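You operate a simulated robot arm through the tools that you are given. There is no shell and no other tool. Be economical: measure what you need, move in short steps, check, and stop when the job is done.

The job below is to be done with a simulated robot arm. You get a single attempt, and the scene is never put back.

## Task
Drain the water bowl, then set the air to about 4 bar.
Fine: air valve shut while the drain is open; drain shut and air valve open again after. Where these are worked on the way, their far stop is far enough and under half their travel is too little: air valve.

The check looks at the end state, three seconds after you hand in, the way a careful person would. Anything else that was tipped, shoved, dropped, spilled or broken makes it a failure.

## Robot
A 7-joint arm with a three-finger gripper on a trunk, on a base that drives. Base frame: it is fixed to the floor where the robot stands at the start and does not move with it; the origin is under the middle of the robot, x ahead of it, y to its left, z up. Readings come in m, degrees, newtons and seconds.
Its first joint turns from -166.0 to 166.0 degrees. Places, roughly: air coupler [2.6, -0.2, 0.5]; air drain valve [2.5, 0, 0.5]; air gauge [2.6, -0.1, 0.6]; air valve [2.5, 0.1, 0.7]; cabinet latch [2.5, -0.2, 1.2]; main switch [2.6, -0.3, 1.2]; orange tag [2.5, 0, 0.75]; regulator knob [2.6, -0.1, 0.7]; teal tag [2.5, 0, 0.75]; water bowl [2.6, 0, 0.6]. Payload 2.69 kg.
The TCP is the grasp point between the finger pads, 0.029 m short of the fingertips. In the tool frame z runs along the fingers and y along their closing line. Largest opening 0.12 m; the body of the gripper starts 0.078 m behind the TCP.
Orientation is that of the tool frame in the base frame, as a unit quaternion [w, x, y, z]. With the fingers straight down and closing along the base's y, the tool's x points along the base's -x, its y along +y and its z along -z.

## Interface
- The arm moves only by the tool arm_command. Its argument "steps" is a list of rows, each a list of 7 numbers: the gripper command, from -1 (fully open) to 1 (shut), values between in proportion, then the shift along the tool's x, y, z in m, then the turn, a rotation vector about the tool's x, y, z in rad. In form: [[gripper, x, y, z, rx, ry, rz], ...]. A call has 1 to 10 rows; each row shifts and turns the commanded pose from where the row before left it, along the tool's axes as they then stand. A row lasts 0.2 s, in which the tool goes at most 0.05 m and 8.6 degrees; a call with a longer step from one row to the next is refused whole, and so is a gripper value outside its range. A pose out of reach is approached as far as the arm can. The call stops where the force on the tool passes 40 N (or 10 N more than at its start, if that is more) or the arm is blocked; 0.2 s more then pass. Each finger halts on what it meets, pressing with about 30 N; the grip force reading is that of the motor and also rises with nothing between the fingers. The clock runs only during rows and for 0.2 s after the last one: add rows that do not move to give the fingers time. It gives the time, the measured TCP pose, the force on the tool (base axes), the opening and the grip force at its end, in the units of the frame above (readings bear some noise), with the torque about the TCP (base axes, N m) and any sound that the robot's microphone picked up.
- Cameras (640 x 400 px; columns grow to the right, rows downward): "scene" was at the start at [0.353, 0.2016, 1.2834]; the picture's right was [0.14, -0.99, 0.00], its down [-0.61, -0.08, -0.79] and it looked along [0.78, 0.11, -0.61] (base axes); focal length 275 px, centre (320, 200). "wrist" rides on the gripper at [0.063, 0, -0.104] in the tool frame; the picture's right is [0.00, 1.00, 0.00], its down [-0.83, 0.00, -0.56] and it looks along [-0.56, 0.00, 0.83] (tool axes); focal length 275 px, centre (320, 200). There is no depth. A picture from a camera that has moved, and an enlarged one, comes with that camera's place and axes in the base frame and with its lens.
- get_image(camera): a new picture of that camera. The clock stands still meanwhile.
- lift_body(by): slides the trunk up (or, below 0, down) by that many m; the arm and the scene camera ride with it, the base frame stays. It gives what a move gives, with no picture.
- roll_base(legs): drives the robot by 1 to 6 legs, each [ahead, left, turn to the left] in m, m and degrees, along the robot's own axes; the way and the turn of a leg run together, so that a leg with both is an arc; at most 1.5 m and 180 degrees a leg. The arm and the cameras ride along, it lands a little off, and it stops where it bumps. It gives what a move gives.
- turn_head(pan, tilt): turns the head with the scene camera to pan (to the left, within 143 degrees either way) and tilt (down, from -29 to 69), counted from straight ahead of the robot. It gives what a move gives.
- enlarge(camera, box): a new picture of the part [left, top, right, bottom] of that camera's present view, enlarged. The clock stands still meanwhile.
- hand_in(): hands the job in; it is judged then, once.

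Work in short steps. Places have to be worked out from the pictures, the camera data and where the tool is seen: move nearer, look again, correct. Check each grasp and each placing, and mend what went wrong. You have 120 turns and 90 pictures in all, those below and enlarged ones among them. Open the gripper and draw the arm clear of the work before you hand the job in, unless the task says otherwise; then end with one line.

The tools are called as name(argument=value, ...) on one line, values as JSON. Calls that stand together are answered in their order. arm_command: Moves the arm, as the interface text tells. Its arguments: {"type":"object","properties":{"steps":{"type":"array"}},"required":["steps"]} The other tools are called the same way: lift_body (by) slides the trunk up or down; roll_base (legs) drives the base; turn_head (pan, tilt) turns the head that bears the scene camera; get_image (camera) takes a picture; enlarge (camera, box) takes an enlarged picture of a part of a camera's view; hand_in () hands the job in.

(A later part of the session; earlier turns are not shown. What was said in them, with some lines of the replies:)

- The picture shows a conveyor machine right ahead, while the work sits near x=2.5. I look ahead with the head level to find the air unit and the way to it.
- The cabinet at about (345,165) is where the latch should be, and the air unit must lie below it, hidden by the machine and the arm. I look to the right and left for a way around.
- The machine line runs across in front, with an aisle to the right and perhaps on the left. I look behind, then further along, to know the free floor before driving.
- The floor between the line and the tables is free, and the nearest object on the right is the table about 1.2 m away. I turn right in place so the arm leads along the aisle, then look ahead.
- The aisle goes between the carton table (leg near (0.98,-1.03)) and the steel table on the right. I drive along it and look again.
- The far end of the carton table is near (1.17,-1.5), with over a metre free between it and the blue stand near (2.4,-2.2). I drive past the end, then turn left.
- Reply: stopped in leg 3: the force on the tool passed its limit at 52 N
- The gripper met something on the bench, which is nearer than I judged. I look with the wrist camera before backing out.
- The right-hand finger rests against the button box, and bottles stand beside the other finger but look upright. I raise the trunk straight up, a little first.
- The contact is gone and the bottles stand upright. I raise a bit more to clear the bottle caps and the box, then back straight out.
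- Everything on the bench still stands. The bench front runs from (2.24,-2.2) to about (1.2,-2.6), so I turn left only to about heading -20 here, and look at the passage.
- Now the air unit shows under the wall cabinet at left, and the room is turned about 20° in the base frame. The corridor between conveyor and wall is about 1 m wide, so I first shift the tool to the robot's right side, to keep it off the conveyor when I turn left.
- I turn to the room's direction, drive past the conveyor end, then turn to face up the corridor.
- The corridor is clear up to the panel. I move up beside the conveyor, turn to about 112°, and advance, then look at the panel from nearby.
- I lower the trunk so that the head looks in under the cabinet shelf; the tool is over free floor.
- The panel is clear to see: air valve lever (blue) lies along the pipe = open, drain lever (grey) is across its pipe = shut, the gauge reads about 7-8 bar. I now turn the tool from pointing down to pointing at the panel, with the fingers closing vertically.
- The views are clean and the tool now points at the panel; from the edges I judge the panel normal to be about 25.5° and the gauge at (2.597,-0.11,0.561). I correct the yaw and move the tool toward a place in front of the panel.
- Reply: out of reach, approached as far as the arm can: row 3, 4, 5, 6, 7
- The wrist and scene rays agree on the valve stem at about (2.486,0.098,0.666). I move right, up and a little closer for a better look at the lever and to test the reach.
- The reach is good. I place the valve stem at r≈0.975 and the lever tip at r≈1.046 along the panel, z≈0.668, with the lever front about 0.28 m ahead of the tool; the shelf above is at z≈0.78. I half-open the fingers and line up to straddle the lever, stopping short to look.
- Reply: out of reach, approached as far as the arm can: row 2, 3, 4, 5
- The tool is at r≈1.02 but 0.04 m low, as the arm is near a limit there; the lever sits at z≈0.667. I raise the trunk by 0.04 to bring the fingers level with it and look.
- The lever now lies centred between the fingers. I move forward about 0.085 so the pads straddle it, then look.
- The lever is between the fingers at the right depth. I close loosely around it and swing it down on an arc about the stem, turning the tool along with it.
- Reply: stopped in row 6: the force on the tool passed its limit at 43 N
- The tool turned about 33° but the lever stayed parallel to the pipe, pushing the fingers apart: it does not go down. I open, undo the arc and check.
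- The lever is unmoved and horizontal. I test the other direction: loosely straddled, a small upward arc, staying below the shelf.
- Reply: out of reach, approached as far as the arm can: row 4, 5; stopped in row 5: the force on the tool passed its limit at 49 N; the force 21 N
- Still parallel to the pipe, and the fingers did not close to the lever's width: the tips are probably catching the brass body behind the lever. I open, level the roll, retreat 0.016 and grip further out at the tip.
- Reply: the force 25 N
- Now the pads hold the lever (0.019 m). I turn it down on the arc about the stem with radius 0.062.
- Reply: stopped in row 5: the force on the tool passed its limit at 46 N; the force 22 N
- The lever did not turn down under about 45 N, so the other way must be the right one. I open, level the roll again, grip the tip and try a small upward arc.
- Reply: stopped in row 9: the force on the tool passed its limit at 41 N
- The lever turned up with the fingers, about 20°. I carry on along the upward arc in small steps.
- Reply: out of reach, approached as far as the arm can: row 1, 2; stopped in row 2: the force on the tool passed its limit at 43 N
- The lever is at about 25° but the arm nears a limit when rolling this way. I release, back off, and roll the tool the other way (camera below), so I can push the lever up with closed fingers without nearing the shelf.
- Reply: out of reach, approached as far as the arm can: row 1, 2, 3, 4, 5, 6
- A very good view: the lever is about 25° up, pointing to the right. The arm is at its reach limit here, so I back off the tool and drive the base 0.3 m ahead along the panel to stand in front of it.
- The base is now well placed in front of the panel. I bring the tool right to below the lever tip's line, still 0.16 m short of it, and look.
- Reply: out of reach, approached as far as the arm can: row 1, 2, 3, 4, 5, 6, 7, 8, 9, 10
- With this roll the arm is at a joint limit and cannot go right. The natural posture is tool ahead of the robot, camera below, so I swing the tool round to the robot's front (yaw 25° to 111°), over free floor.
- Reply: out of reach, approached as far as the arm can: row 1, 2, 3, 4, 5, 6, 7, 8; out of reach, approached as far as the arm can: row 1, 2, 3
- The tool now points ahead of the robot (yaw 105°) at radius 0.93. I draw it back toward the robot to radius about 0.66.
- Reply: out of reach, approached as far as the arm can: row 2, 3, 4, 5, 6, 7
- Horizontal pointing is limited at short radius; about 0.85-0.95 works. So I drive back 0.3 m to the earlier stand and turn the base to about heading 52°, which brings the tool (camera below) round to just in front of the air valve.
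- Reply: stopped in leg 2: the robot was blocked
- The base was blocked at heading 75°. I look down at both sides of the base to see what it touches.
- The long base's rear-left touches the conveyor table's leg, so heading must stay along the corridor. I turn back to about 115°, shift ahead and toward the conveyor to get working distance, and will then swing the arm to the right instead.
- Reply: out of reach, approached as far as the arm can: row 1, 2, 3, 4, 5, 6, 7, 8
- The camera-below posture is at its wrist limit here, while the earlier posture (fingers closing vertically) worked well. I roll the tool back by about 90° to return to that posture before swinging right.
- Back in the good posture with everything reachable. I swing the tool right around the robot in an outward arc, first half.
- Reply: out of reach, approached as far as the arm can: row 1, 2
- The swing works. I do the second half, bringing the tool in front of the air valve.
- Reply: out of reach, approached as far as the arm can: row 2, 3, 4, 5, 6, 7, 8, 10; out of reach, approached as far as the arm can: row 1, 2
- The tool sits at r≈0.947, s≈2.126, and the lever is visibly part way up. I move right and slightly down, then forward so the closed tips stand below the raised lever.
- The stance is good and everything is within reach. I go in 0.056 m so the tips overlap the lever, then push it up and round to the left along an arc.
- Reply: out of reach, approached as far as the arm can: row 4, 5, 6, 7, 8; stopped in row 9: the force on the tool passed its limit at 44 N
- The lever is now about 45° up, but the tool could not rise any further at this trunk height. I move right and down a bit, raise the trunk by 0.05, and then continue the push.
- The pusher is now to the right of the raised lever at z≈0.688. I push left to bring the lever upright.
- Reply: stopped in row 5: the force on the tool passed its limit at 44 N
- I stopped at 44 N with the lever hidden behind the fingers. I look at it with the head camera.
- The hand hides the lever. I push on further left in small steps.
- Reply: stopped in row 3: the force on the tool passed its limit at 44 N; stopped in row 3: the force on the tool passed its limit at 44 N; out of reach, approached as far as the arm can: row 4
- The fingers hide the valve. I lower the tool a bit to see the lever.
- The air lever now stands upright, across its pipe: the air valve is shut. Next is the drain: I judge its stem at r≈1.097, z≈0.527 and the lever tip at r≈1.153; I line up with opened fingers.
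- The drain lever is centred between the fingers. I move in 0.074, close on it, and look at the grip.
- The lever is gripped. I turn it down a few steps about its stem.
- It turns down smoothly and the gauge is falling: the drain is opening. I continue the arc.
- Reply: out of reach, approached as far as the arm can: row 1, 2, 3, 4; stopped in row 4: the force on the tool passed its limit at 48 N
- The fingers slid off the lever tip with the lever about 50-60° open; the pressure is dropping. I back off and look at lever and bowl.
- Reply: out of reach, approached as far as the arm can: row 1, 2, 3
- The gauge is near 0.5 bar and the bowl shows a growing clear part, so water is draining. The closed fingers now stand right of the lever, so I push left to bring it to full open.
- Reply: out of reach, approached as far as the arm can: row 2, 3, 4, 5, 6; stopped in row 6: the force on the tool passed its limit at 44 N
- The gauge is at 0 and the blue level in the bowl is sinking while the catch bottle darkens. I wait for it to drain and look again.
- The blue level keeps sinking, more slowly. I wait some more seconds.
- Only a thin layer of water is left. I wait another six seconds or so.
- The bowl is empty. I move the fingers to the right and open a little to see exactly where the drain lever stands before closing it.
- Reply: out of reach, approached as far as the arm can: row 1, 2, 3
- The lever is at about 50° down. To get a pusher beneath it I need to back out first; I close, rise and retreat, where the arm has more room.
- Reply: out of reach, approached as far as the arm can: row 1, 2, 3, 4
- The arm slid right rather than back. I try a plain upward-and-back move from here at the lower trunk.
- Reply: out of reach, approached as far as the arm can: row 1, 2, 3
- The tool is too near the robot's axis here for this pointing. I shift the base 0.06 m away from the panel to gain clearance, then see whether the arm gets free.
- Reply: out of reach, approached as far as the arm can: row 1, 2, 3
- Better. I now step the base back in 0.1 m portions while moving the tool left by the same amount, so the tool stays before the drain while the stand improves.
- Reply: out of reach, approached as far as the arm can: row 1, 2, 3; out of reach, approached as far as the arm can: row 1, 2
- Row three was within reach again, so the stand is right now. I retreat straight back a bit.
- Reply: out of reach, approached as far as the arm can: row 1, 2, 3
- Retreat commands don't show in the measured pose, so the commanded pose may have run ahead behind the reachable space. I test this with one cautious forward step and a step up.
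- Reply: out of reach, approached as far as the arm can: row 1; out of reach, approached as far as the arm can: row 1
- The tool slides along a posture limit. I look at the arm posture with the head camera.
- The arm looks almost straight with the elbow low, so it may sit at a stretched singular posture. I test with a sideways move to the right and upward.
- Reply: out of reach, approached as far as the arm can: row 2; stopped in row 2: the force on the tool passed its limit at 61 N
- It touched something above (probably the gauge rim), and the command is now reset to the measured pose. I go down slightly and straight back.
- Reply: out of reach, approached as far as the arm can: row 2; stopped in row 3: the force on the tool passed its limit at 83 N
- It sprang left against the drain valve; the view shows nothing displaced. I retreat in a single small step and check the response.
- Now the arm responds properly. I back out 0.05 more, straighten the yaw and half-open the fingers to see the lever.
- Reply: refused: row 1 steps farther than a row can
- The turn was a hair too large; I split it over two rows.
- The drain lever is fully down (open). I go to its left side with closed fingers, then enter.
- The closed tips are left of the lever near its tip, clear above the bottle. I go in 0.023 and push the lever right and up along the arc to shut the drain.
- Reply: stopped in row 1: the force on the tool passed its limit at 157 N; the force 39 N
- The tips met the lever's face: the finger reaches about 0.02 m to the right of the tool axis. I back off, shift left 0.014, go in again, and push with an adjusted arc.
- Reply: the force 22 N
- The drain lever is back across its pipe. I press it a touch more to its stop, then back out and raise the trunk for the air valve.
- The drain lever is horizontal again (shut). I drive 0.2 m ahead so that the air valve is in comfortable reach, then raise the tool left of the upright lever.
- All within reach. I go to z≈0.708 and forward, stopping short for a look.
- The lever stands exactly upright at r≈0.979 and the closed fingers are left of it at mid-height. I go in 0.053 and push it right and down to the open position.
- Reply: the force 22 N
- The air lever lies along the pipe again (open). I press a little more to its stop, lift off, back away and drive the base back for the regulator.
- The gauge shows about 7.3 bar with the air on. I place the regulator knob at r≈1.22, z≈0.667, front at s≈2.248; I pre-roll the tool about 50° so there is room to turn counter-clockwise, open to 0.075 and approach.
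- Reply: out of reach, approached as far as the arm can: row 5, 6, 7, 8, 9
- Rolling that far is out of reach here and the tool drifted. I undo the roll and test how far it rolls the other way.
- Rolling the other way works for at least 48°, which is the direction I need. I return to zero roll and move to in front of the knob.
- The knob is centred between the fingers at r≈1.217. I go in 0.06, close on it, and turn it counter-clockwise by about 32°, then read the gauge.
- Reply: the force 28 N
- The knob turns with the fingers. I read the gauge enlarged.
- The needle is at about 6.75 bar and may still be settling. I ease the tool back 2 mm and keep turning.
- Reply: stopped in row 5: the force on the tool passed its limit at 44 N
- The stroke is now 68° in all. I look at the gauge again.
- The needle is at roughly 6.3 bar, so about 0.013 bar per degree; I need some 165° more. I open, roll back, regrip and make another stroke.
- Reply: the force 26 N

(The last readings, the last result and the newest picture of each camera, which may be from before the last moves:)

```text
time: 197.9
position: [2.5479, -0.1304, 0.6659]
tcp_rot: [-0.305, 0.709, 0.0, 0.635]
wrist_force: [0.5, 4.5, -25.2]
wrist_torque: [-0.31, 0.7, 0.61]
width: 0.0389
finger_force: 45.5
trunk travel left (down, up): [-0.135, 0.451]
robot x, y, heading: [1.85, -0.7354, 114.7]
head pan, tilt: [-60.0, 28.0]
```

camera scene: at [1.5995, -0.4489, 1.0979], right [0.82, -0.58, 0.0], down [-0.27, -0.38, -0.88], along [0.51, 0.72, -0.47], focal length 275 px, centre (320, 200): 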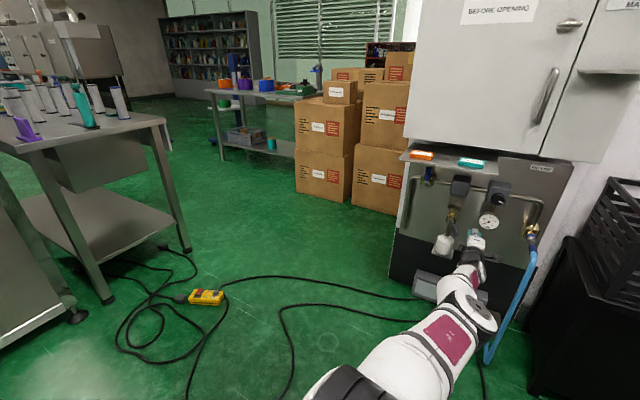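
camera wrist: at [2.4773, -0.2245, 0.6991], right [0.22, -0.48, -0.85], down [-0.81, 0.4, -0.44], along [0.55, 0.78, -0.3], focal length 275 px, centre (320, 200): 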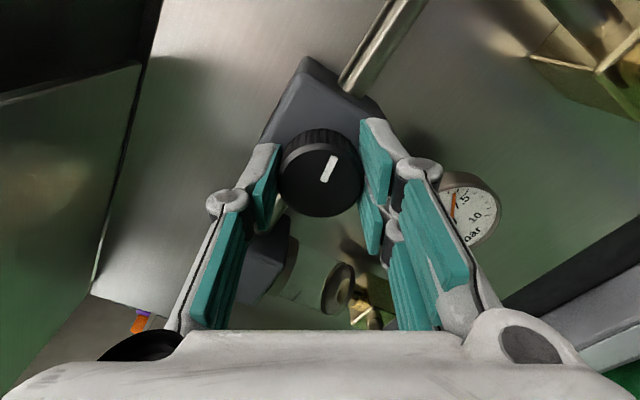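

That stroke went through: about 132° in total. I open, roll back and read the gauge from the level pose.

arm_command(steps=[[-0.25, 0, 0, 0, 0, 0, 0], [-0.25, 0, 0, 0, 0, 0, 0], [-0.25, 0, 0, 0, 0, 0, 0.14], [-0.25, 0, 0, 0, 0, 0, 0.14], [-0.25, 0, 0, 0, 0, 0, 0.14], [-0.25, 0, 0, 0, 0, 0, 0.14], [-0.25, 0, 0, 0, 0, 0, 0.14], [-0.25, 0, 0, 0, 0, 0, 0.14], [-0.25, 0, 0, 0, 0, 0, 0.14], [-0.25, 0, 0, 0, 0, 0, 0.14]])

enlarge(camera="wrist", box=[280, 60, 560, 235])

```text
time: 200.1
position: [2.5467, -0.1317, 0.6681]
tcp_rot: [-0.598, 0.598, -0.379, 0.376]
wrist_force: [0.5, -0.1, -0.3]
wrist_torque: [-0.01, 0.01, -0.02]
width: 0.0751
finger_force: 0.0
trunk travel left (down, up): [-0.135, 0.451]
robot x, y, heading: [1.8486, -0.7306, 115.0]
head pan, tilt: [-60.0, 28.0]
```

```text
2.29 times, centred on (420, 148) of wrist
camera zoom: at [2.4806, -0.2335, 0.6679], right [0.0, 0.0, -1.0], down [-0.86, 0.51, 0.0], along [0.51, 0.86, 0.0], focal length 629 px, centre (91, 320)
```

zoom: 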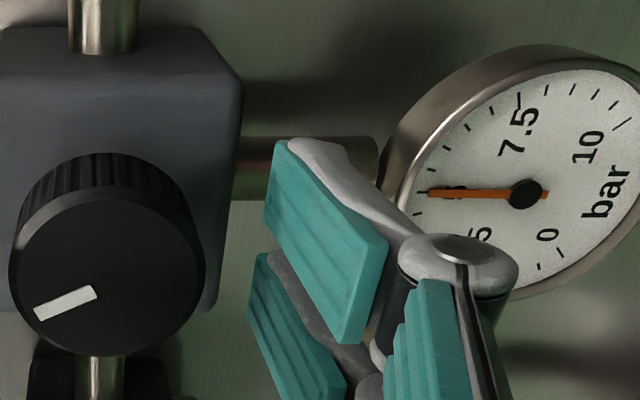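

The needle covers the 5.0 tick, so the rate is 0.0175 bar per degree. I need about 57° more: regrip and turn 7 × 0.142 rad.

arm_command(steps=[[0.6, 0, 0, 0, 0, 0, 0], [0.6, 0, 0, 0, 0, 0, 0], [0.6, 0, 0, 0, 0, 0, -0.142], [0.6, 0, 0, 0, 0, 0, -0.142], [0.6, 0, 0, 0, 0, 0, -0.142], [0.6, 0, 0, 0, 0, 0, -0.142], [0.6, 0, 0, 0, 0, 0, -0.142], [0.6, 0, 0, 0, 0, 0, -0.142], [0.6, 0, 0, 0, 0, 0, -0.142], [0.6, 0, 0, 0, 0, 0, 0]])

arm_command(steps=[[-0.25, 0, 0, 0, 0, 0, 0], [-0.25, 0, 0, 0, 0, 0, 0], [-0.25, 0, 0, -0.03, 0, 0, 0.14], [-0.25, 0, 0, -0.03, 0, 0, 0.14], [-0.25, 0, 0, -0.02, 0, 0, 0.14], [-0.25, 0, 0, 0, 0, 0, 0.14], [-0.25, 0, 0, 0, 0, 0, 0.14], [-0.25, 0, 0, 0, 0, 0, 0.14], [-0.25, 0, 0, 0, 0, 0, 0.14]])

get_image(camera="wrist")

```text
time: 202.3
position: [2.5469, -0.1311, 0.6676]
tcp_rot: [-0.344, 0.708, -0.045, 0.616]
wrist_force: [-27.1, -7.8, -20.0]
wrist_torque: [-0.31, 0.62, 0.13]
width: 0.0388
finger_force: 45.2
trunk travel left (down, up): [-0.135, 0.451]
robot x, y, heading: [1.8487, -0.7346, 114.7]
head pan, tilt: [-60.0, 28.0]
```

```text
time: 204.3
position: [2.4735, -0.1645, 0.6674]
tcp_rot: [-0.594, 0.602, -0.374, 0.381]
wrist_force: [-0.4, -0.3, -0.5]
wrist_torque: [0.04, 0.0, -0.03]
width: 0.0748
finger_force: 0.0
trunk travel left (down, up): [-0.135, 0.451]
robot x, y, heading: [1.8521, -0.7339, 114.7]
head pan, tilt: [-60.0, 28.0]
```

```text
3 pictures are left
camera wrist: at [2.4084, -0.2671, 0.6684], right [0.0, -0.02, -1.0], down [-0.86, 0.51, -0.01], along [0.51, 0.86, -0.01], focal length 275 px, centre (320, 200)
```

wrist: 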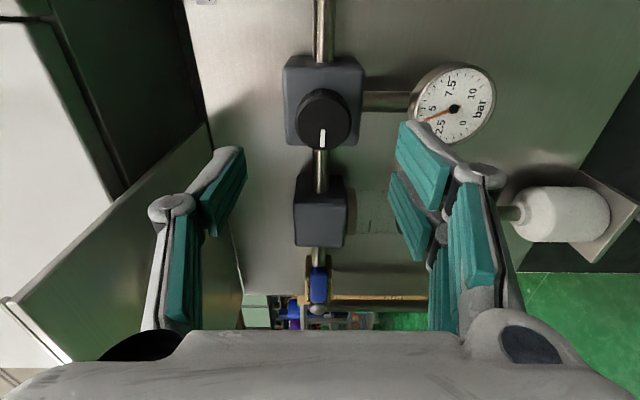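

The needle is now between 5 and 2.5, near 4. I open the gripper and draw back, then read the gauge precisely and check the levers.

arm_command(steps=[[-1, 0, 0, -0.04, 0, 0, 0], [-1, 0.02, 0, -0.035, 0, 0, 0], [-1, 0.02, 0, 0, 0, 0, 0], [-1, 0, 0, 0, 0, 0, 0]])

enlarge(camera="wrist", box=[270, 80, 510, 230])

```text
time: 205.3
position: [2.4271, -0.233, 0.6703]
tcp_rot: [-0.594, 0.602, -0.373, 0.381]
wrist_force: [-0.4, 1.1, -0.1]
wrist_torque: [0.0, 0.02, -0.01]
width: 0.1202
finger_force: 0.0
trunk travel left (down, up): [-0.135, 0.451]
robot x, y, heading: [1.8529, -0.7348, 114.9]
head pan, tilt: [-60.0, 28.0]
```

```text
2.67 times, centred on (390, 155) of wrist
camera zoom: at [2.3601, -0.3356, 0.6706], right [0.01, -0.02, -1.0], down [-0.86, 0.51, -0.01], along [0.51, 0.86, -0.01], focal length 734 px, centre (133, 320)
```

zoom: 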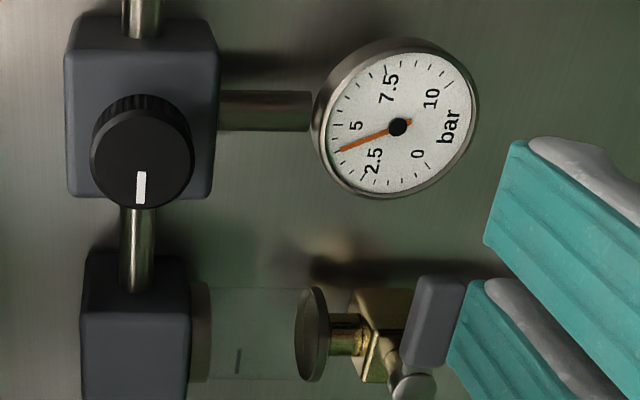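

The gauge reads about 4.0 bar, the drain lever lies across (shut), and the air lever lies along its pipe (open). I draw the arm back a little further before handing in.

arm_command(steps=[[-1, 0, 0, -0.04, 0, 0, 0], [-1, 0, 0, -0.04, 0, 0, 0]])

get_image(camera="wrist")

```text
time: 205.9
position: [2.3538, -0.2654, 0.6703]
tcp_rot: [-0.593, 0.603, -0.373, 0.382]
wrist_force: [-0.1, -0.3, -0.2]
wrist_torque: [0.01, -0.02, 0.03]
width: 0.1201
finger_force: 0.1
trunk travel left (down, up): [-0.135, 0.451]
robot x, y, heading: [1.8492, -0.7329, 114.9]
head pan, tilt: [-60.0, 28.0]
```

```text
1 pictures are left
camera wrist: at [2.2865, -0.3677, 0.6715], right [0.01, -0.02, -1.0], down [-0.86, 0.51, -0.02], along [0.51, 0.86, -0.01], focal length 275 px, centre (320, 200)
```

wrist: 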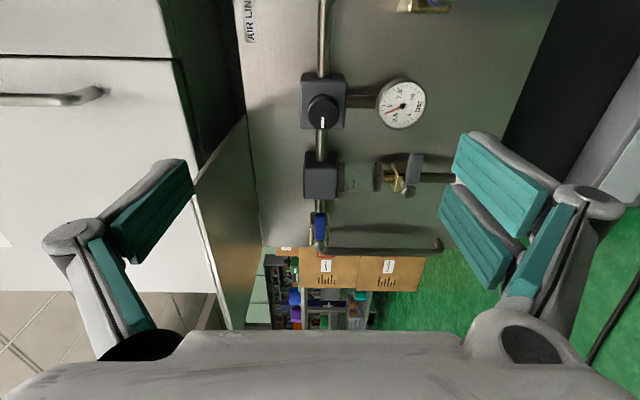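

The end state looks right: bowl empty, drain shut, air valve open, gauge about 4 bar, gripper open and clear. I hand in.

hand_in()

```text
The job is handed in.
```

The water bowl is drained, the drain is shut, the air valve is open again and the gauge reads about 4 bar; on the way the gripper touched a button box on a side bench and, I think, the gauge rim, and the base once bumped a conveyor table leg, with nothing seen tipped or displaced.
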